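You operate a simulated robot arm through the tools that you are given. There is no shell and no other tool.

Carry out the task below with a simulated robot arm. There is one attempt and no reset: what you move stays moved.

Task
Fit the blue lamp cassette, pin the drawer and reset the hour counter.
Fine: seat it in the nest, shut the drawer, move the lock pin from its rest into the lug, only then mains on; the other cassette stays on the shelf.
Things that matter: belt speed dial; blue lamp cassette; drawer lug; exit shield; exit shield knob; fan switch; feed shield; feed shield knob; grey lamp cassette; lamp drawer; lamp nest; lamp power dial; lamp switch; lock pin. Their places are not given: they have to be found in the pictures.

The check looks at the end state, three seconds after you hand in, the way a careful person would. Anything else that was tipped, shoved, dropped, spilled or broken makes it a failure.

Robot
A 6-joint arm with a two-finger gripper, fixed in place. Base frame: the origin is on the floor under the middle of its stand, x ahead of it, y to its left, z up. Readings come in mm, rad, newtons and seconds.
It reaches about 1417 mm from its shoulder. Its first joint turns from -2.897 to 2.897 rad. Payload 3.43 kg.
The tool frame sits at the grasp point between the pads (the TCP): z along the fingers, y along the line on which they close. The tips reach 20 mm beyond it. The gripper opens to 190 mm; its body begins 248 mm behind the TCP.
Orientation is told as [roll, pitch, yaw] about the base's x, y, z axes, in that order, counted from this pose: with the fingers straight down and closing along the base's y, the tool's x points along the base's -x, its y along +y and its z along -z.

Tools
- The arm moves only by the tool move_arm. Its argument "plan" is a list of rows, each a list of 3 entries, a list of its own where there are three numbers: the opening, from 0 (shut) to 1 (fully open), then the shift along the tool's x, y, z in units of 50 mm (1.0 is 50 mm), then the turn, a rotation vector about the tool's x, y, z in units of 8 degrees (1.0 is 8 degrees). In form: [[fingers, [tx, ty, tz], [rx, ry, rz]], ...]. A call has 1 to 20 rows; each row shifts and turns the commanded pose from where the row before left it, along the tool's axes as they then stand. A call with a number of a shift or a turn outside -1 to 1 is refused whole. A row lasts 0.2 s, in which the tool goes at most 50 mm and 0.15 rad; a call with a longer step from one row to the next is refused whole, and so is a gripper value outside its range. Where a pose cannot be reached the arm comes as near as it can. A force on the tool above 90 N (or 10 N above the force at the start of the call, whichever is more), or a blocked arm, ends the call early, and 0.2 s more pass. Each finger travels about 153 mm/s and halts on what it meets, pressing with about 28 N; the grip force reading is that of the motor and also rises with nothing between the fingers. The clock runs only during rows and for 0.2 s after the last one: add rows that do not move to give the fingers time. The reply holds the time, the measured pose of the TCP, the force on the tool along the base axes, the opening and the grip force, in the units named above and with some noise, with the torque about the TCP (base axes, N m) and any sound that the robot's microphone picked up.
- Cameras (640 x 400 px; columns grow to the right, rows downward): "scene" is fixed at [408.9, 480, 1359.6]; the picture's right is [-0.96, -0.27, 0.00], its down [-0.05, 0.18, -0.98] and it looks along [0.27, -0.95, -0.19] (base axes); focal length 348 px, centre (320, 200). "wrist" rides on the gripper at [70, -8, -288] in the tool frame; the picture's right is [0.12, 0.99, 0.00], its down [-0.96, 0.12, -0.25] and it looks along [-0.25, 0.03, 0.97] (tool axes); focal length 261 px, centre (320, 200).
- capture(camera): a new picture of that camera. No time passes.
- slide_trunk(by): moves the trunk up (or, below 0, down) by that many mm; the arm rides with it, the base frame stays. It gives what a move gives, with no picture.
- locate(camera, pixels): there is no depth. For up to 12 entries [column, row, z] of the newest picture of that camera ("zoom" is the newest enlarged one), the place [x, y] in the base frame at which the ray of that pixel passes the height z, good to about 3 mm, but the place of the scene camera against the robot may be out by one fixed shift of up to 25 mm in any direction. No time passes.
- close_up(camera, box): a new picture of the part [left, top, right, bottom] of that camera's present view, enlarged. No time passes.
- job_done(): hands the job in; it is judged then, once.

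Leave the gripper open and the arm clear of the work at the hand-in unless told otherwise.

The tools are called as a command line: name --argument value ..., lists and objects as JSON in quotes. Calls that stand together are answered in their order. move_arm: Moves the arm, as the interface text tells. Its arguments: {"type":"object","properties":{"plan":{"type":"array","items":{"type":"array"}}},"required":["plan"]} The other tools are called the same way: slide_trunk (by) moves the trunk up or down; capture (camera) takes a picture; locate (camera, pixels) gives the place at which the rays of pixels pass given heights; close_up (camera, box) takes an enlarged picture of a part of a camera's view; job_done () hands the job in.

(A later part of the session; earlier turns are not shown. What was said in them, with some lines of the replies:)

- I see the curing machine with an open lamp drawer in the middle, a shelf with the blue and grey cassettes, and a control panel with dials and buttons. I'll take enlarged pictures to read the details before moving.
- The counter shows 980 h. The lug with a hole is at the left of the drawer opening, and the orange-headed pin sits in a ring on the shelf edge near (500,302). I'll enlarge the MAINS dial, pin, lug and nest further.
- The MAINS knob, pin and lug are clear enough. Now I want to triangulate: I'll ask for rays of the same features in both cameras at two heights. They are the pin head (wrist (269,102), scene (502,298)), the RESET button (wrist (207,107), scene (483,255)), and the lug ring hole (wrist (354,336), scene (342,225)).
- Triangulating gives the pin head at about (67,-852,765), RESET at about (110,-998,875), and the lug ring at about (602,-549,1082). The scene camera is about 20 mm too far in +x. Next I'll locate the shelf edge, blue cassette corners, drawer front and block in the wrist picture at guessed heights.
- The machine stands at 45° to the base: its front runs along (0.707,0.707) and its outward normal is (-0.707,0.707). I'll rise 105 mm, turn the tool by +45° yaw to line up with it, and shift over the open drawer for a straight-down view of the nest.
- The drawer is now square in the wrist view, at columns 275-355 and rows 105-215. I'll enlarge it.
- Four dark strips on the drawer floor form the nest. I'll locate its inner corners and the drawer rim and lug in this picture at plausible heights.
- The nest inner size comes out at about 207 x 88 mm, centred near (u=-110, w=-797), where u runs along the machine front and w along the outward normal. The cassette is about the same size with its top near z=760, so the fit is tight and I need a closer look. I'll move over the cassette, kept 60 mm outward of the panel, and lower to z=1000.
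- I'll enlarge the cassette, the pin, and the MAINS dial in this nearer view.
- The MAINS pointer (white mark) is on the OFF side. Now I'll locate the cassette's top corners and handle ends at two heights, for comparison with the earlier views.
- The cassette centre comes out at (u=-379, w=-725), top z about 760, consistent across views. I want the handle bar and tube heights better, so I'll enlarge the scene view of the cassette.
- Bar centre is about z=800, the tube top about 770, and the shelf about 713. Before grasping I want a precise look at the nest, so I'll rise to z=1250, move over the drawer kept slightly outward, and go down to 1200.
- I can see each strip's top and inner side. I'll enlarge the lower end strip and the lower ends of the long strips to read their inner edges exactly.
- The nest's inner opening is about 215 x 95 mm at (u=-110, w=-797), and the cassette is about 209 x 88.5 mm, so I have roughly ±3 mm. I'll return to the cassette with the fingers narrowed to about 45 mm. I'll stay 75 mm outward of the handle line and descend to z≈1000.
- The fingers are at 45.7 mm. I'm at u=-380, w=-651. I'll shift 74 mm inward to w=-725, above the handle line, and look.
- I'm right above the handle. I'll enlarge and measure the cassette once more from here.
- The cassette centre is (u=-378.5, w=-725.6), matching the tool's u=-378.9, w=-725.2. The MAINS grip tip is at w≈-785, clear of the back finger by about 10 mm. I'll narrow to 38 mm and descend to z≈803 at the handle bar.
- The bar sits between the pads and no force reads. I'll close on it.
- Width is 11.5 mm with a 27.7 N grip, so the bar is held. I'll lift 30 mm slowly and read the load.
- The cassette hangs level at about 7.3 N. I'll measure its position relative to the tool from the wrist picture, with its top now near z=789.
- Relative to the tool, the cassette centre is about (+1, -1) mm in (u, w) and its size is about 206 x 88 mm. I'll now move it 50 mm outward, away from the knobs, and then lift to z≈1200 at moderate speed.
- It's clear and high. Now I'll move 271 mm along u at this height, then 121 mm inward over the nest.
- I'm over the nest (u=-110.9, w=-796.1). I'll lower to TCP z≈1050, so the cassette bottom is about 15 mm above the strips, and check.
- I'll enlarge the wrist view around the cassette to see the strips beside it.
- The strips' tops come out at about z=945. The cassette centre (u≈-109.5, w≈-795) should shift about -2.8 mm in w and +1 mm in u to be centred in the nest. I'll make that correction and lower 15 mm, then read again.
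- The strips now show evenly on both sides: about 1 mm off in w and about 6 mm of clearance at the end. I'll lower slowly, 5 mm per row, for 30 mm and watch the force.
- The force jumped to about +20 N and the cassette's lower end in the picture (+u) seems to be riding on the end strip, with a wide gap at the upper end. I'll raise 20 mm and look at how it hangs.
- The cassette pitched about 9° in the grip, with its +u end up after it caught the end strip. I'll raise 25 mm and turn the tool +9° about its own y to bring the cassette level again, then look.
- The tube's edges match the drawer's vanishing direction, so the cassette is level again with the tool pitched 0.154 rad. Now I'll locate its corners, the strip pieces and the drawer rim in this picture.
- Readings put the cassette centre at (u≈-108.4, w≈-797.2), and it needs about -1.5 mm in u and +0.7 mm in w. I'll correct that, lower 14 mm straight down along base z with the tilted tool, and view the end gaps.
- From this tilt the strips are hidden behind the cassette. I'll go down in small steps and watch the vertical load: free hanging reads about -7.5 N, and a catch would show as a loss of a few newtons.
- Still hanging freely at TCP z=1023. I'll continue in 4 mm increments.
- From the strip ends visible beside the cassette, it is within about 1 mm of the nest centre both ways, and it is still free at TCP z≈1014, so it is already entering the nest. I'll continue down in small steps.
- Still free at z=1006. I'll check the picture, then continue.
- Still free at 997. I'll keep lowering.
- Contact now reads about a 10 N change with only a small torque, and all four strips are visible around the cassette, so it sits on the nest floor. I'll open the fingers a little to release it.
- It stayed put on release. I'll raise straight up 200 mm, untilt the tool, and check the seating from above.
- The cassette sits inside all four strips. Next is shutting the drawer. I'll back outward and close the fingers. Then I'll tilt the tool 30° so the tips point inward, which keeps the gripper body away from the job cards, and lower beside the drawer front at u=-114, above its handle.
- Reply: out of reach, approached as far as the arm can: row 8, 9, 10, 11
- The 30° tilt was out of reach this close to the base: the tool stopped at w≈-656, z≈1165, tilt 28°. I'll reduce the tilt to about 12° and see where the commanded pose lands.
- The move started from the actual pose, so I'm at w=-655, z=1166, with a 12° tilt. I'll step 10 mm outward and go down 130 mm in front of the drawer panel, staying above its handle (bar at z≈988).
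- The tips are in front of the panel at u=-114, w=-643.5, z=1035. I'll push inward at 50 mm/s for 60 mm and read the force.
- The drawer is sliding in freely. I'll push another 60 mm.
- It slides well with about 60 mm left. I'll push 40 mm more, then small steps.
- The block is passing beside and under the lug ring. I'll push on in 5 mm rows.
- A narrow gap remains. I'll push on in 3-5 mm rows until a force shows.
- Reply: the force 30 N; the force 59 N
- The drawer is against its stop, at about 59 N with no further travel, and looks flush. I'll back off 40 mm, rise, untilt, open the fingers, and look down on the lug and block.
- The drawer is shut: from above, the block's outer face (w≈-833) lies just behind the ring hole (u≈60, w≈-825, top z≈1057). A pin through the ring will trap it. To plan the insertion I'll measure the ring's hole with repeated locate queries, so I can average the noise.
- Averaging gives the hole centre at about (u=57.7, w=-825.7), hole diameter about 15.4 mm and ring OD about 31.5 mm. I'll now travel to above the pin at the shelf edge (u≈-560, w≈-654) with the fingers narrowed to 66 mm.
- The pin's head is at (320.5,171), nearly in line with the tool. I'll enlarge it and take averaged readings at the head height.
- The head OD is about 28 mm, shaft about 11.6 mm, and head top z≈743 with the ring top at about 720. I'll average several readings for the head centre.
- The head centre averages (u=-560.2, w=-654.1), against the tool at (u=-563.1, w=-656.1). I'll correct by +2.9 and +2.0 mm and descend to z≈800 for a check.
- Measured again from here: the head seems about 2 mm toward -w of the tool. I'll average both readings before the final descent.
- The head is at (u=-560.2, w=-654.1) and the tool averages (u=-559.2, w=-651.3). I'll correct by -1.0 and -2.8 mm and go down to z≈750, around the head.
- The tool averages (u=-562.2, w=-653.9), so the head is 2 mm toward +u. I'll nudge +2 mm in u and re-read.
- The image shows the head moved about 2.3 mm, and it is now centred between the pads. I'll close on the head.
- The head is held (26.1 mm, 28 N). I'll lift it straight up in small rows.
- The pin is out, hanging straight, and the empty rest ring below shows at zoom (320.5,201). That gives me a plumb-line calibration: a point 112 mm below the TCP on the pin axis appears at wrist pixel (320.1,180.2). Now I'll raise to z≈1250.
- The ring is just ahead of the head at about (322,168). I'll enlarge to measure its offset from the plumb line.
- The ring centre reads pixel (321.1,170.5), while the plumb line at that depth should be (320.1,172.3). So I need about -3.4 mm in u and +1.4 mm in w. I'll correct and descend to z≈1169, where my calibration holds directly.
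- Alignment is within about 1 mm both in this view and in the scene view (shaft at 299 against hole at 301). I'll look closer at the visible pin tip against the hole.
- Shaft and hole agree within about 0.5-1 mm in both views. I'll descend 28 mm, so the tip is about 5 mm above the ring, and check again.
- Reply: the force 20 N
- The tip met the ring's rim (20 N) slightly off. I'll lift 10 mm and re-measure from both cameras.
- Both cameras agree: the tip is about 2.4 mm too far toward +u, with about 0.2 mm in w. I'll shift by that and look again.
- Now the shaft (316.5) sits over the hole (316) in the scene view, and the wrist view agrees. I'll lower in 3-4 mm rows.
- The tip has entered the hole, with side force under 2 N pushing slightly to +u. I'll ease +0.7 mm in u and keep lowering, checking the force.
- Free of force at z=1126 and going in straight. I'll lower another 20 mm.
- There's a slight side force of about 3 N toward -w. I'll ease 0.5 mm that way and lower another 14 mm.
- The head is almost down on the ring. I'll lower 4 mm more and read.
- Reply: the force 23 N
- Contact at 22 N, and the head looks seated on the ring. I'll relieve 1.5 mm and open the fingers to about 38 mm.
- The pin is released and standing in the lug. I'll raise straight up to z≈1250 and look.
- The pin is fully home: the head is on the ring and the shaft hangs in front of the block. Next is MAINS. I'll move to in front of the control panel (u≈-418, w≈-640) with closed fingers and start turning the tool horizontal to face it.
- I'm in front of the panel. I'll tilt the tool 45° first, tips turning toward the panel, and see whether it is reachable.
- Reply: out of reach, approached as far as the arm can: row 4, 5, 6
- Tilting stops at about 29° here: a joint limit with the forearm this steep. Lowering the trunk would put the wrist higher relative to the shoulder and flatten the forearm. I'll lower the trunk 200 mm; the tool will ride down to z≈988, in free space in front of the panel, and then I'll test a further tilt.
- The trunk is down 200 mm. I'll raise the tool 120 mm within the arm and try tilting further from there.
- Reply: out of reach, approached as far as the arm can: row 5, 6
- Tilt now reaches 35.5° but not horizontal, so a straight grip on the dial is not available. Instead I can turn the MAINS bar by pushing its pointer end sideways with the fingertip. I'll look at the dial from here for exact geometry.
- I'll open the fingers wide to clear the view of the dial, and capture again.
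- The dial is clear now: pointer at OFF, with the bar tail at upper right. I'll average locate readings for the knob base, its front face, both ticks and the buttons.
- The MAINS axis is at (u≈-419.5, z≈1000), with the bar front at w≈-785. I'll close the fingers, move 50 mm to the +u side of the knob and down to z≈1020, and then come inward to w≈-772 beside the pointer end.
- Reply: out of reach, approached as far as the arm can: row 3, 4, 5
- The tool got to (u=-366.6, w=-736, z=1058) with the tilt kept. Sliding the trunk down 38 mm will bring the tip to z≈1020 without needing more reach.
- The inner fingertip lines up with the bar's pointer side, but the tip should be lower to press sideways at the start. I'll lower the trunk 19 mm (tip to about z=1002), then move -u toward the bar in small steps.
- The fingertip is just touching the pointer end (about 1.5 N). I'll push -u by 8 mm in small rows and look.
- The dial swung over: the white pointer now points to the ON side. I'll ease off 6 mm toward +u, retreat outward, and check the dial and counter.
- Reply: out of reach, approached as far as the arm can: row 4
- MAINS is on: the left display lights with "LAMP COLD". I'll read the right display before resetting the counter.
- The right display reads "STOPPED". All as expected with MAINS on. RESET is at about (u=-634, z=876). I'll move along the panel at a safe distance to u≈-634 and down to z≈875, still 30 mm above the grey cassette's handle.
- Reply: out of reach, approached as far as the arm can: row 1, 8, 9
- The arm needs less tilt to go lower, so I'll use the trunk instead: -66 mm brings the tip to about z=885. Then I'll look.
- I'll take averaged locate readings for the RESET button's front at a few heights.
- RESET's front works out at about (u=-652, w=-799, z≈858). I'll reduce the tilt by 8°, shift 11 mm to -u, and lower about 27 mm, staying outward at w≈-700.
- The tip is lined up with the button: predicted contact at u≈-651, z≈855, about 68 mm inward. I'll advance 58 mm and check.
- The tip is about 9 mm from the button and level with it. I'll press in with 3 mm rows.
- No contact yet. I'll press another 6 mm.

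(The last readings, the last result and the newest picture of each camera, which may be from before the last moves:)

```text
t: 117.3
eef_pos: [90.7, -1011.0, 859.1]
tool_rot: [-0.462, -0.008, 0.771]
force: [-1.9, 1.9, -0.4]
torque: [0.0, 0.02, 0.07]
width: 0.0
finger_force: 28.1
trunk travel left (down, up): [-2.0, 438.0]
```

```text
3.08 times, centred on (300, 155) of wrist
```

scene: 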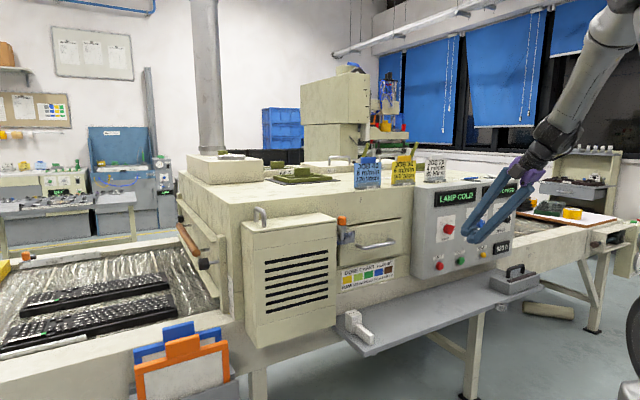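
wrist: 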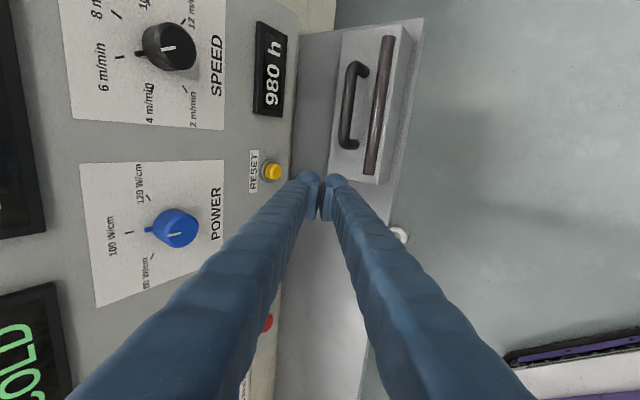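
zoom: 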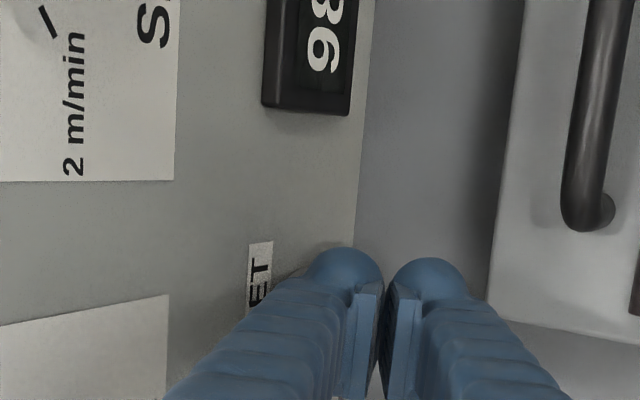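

First contact at 2.7 N; the counter still shows 98x. I'll press further, 3 mm at a time.

move_arm --plan '[[0, [0, -0.0537, 0.0269], [0, 0, 0]], [0, [0, -0.0358, 0.0179], [0, 0, 0]], [0, [0, 0, 0], [0, 0, 0]]]'

close_up --camera "wrist" --box '[240, 50, 360, 220]'

close_up --camera "scene" --box '[460, 220, 520, 270]'

```text
t: 118.1
eef_pos: [93.2, -1014.2, 858.7]
tool_rot: [-0.462, -0.008, 0.769]
force: [-4.3, 7.0, 1.0]
torque: [0.02, -0.03, 0.07]
width: 0.0
finger_force: 28.3
trunk travel left (down, up): [-2.0, 438.0]
```

```text
2.35 times, centred on (300, 135) of wrist
```

zoom: 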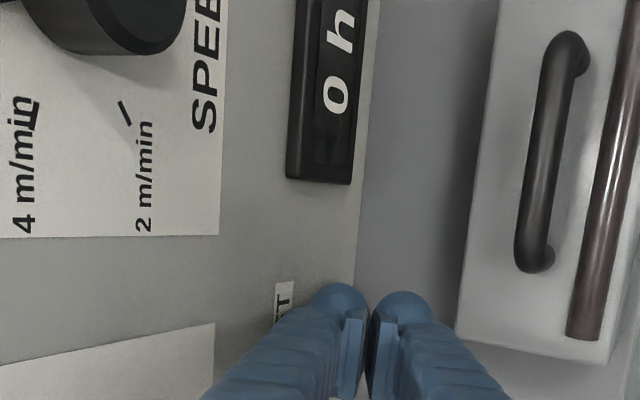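

```text
8.00 times, centred on (490, 245) of scene
```

zoom: 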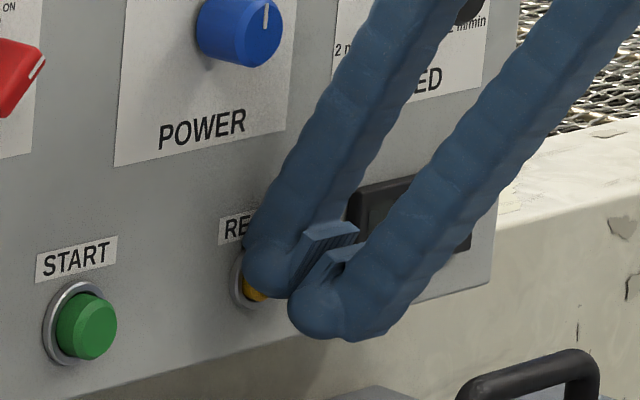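

The counter now reads "0 h". I'll back straight out, then rise clear of the shelf.

move_arm --plan '[[0, [0, 0.2, -0.1], [0, 0, 0]], [0, [0, 0.447, -0.224], [0, 0, 0]], [0, [0, 0.6, -0.3], [0, 0, 0]], [0, [0, -0.2, -0.4], [0, 0, 0]], [0, [0, -0.4, -0.8], [0, 0, 0]], [0, [0, -0.4, -0.8], [0, 0, 0]], [0, [0, -0.4, -0.8], [0, 0, 0]], [0, [0, 0, 0], [0, 0, 0]]]'

capture --camera "wrist"

capture --camera "scene"

```text
t: 119.9
eef_pos: [42.6, -964.8, 1016.6]
tool_rot: [-0.464, -0.008, 0.772]
force: [-0.3, 0.6, -0.7]
torque: [-0.06, 0.06, -0.02]
width: 0.2
finger_force: 27.7
trunk travel left (down, up): [-2.0, 438.0]
```

```text
taken
```

wrist: 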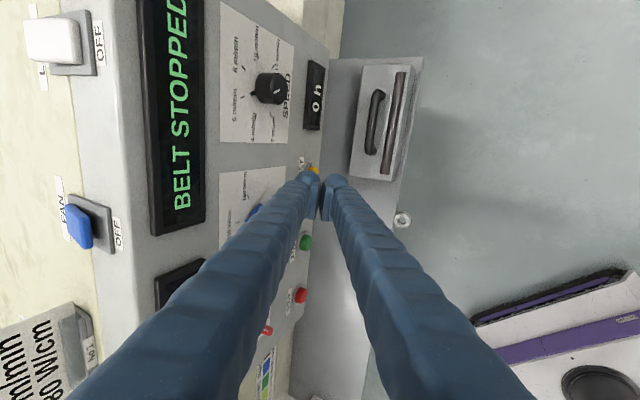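

```text
taken
```

scene: 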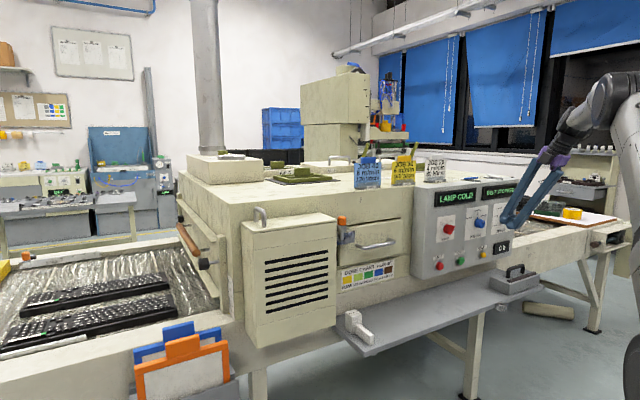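

Everything is done at the panel: MAINS on, counter at 0 h. I'll raise the trunk back up, taking the tool well above the work, then straighten the tool and open the fingers.

slide_trunk --by 323

move_arm --plan '[[0, [0, 0.3, -0.15], [0, 0, 0]], [0, [0, 0, 0], [-0.83, 0, 0]], [0, [0, 0, 0], [-0.83, 0, 0]], [0, [0, 0, 0], [-0.83, 0, 0]], [0, [0, 0, 0], [-0.83, 0, 0]], [0.3, [0, 0.5, 0], [0, 0, 0]], [0.7, [-0.5, 0.5, 0], [0, 0, 0]], [1, [-0.5, 0.5, 0], [0, 0, 0]], [1, [0, 0, 0], [0, 0, 0]]]'

capture --camera "scene"

capture --camera "wrist"

```text
t: 123.1
eef_pos: [42.4, -963.7, 1337.9]
tool_rot: [-0.462, -0.01, 0.771]
force: [-0.2, -0.3, -0.1]
torque: [0.0, 0.02, 0.0]
width: 0.0
finger_force: 27.7
trunk travel left (down, up): [-325.0, 115.0]
```

```text
t: 125.1
eef_pos: [13.2, -832.1, 1329.4]
tool_rot: [0.002, -0.008, 0.771]
force: [0.0, -0.8, 0.5]
torque: [-0.01, 0.06, 0.0]
width: 189.9
finger_force: 0.0
out of reach, approached as far as the arm can: row 4, 5
trunk travel left (down, up): [-325.0, 115.0]
```

```text
taken
```

scene: 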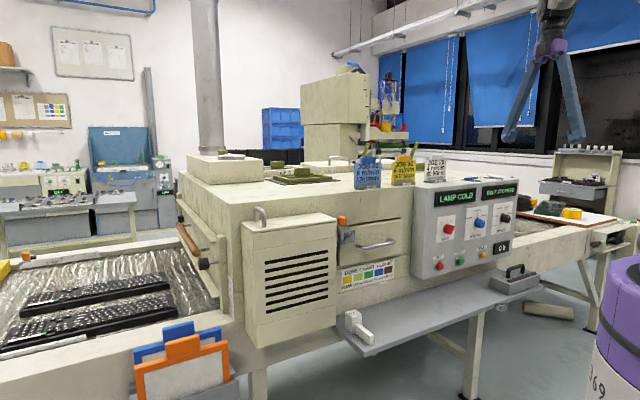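

```text
taken
```

wrist: 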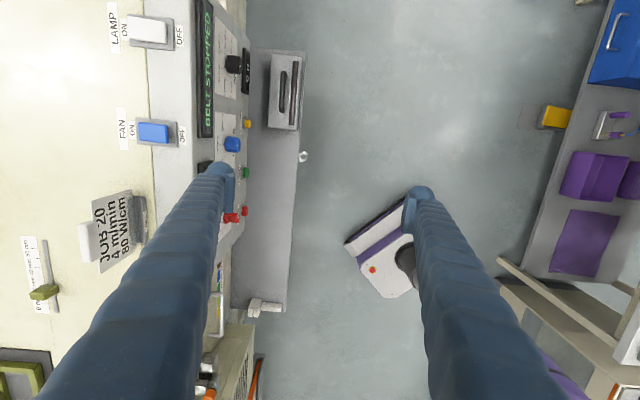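

The arm is up and clear with the gripper open. I'll make a final check of the panel, the pinned drawer and the shelf.

close_up --camera "scene" --box '[410, 170, 540, 300]'

close_up --camera "scene" --box '[320, 200, 430, 300]'

close_up --camera "scene" --box '[440, 200, 480, 245]'

close_up --camera "scene" --box '[330, 260, 560, 360]'

```text
3.08 times, centred on (475, 235) of scene
```

zoom: 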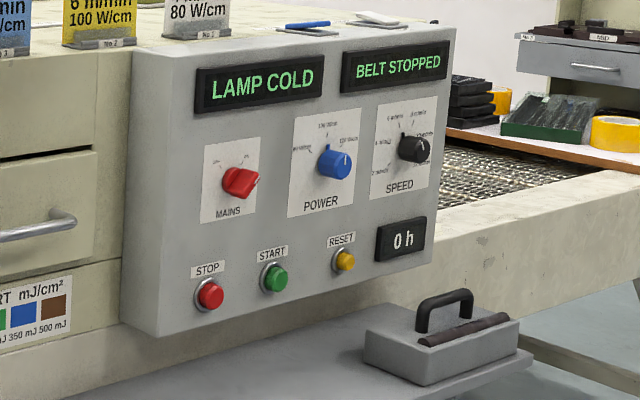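

```text
4.00 times, centred on (375, 250) of scene
```

zoom: 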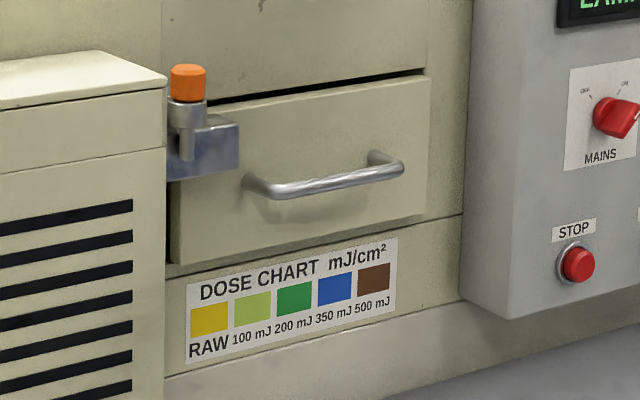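

```text
8.89 times, centred on (460, 222) of scene
```

zoom: 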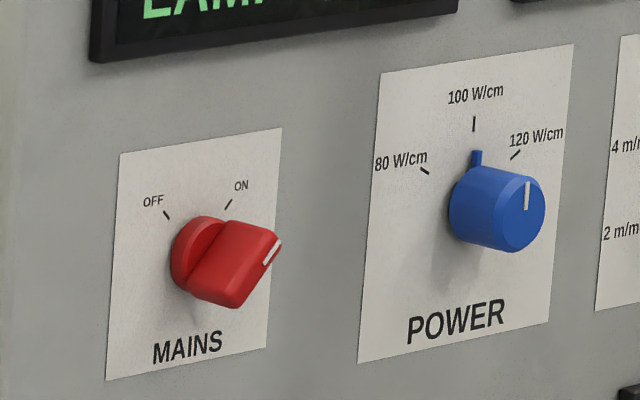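

```text
2.78 times, centred on (445, 310) of scene
```

zoom: 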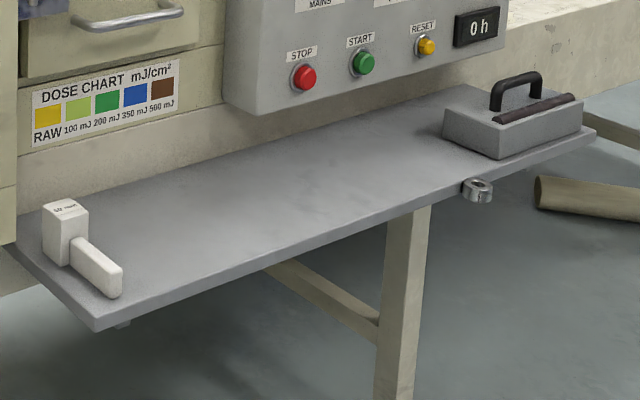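

The final state looks right:
- The drawer is shut and pinned, with the shaft in front of the block.
- MAINS is on and the counter reads 0 h.
- The POWER and SPEED dials are untouched, and the grey cassette is still on the shelf.
- The gripper is open and the arm is clear.

I'm handing in.

job_done

```text
The job is handed in.
```

The blue lamp cassette is in the nest, the drawer is shut and pinned, MAINS is on, and the hour counter reads 0 h. I handed the job in after checking this in the pictures; the judge's result has not come back to me.

- **Cassette:** it caught one end strip of the nest on the first try and tilted in the grip. I lifted it, levelled it, and seated it inside all four strips before letting go.
- **Drawer and pin:** the drawer is against its stop. The pin's head rests on the lug ring and its shaft hangs in front of the drawer block. The pin touched the ring's rim once before it went in.
- **MAINS:** I turned it on only after the pin was in. The arm could not face the dial squarely, so I pushed the dial's bar over with a fingertip. The displays now read "LAMP COLD" and "BELT STOPPED".
- **Counter:** I pressed RESET and it went from 980 h to 0 h.
- **Left alone:** the grey cassette is still on the shelf. I did not touch the POWER and SPEED dials or the fan and lamp switches.

The gripper is open and the arm is up and clear of the machine.
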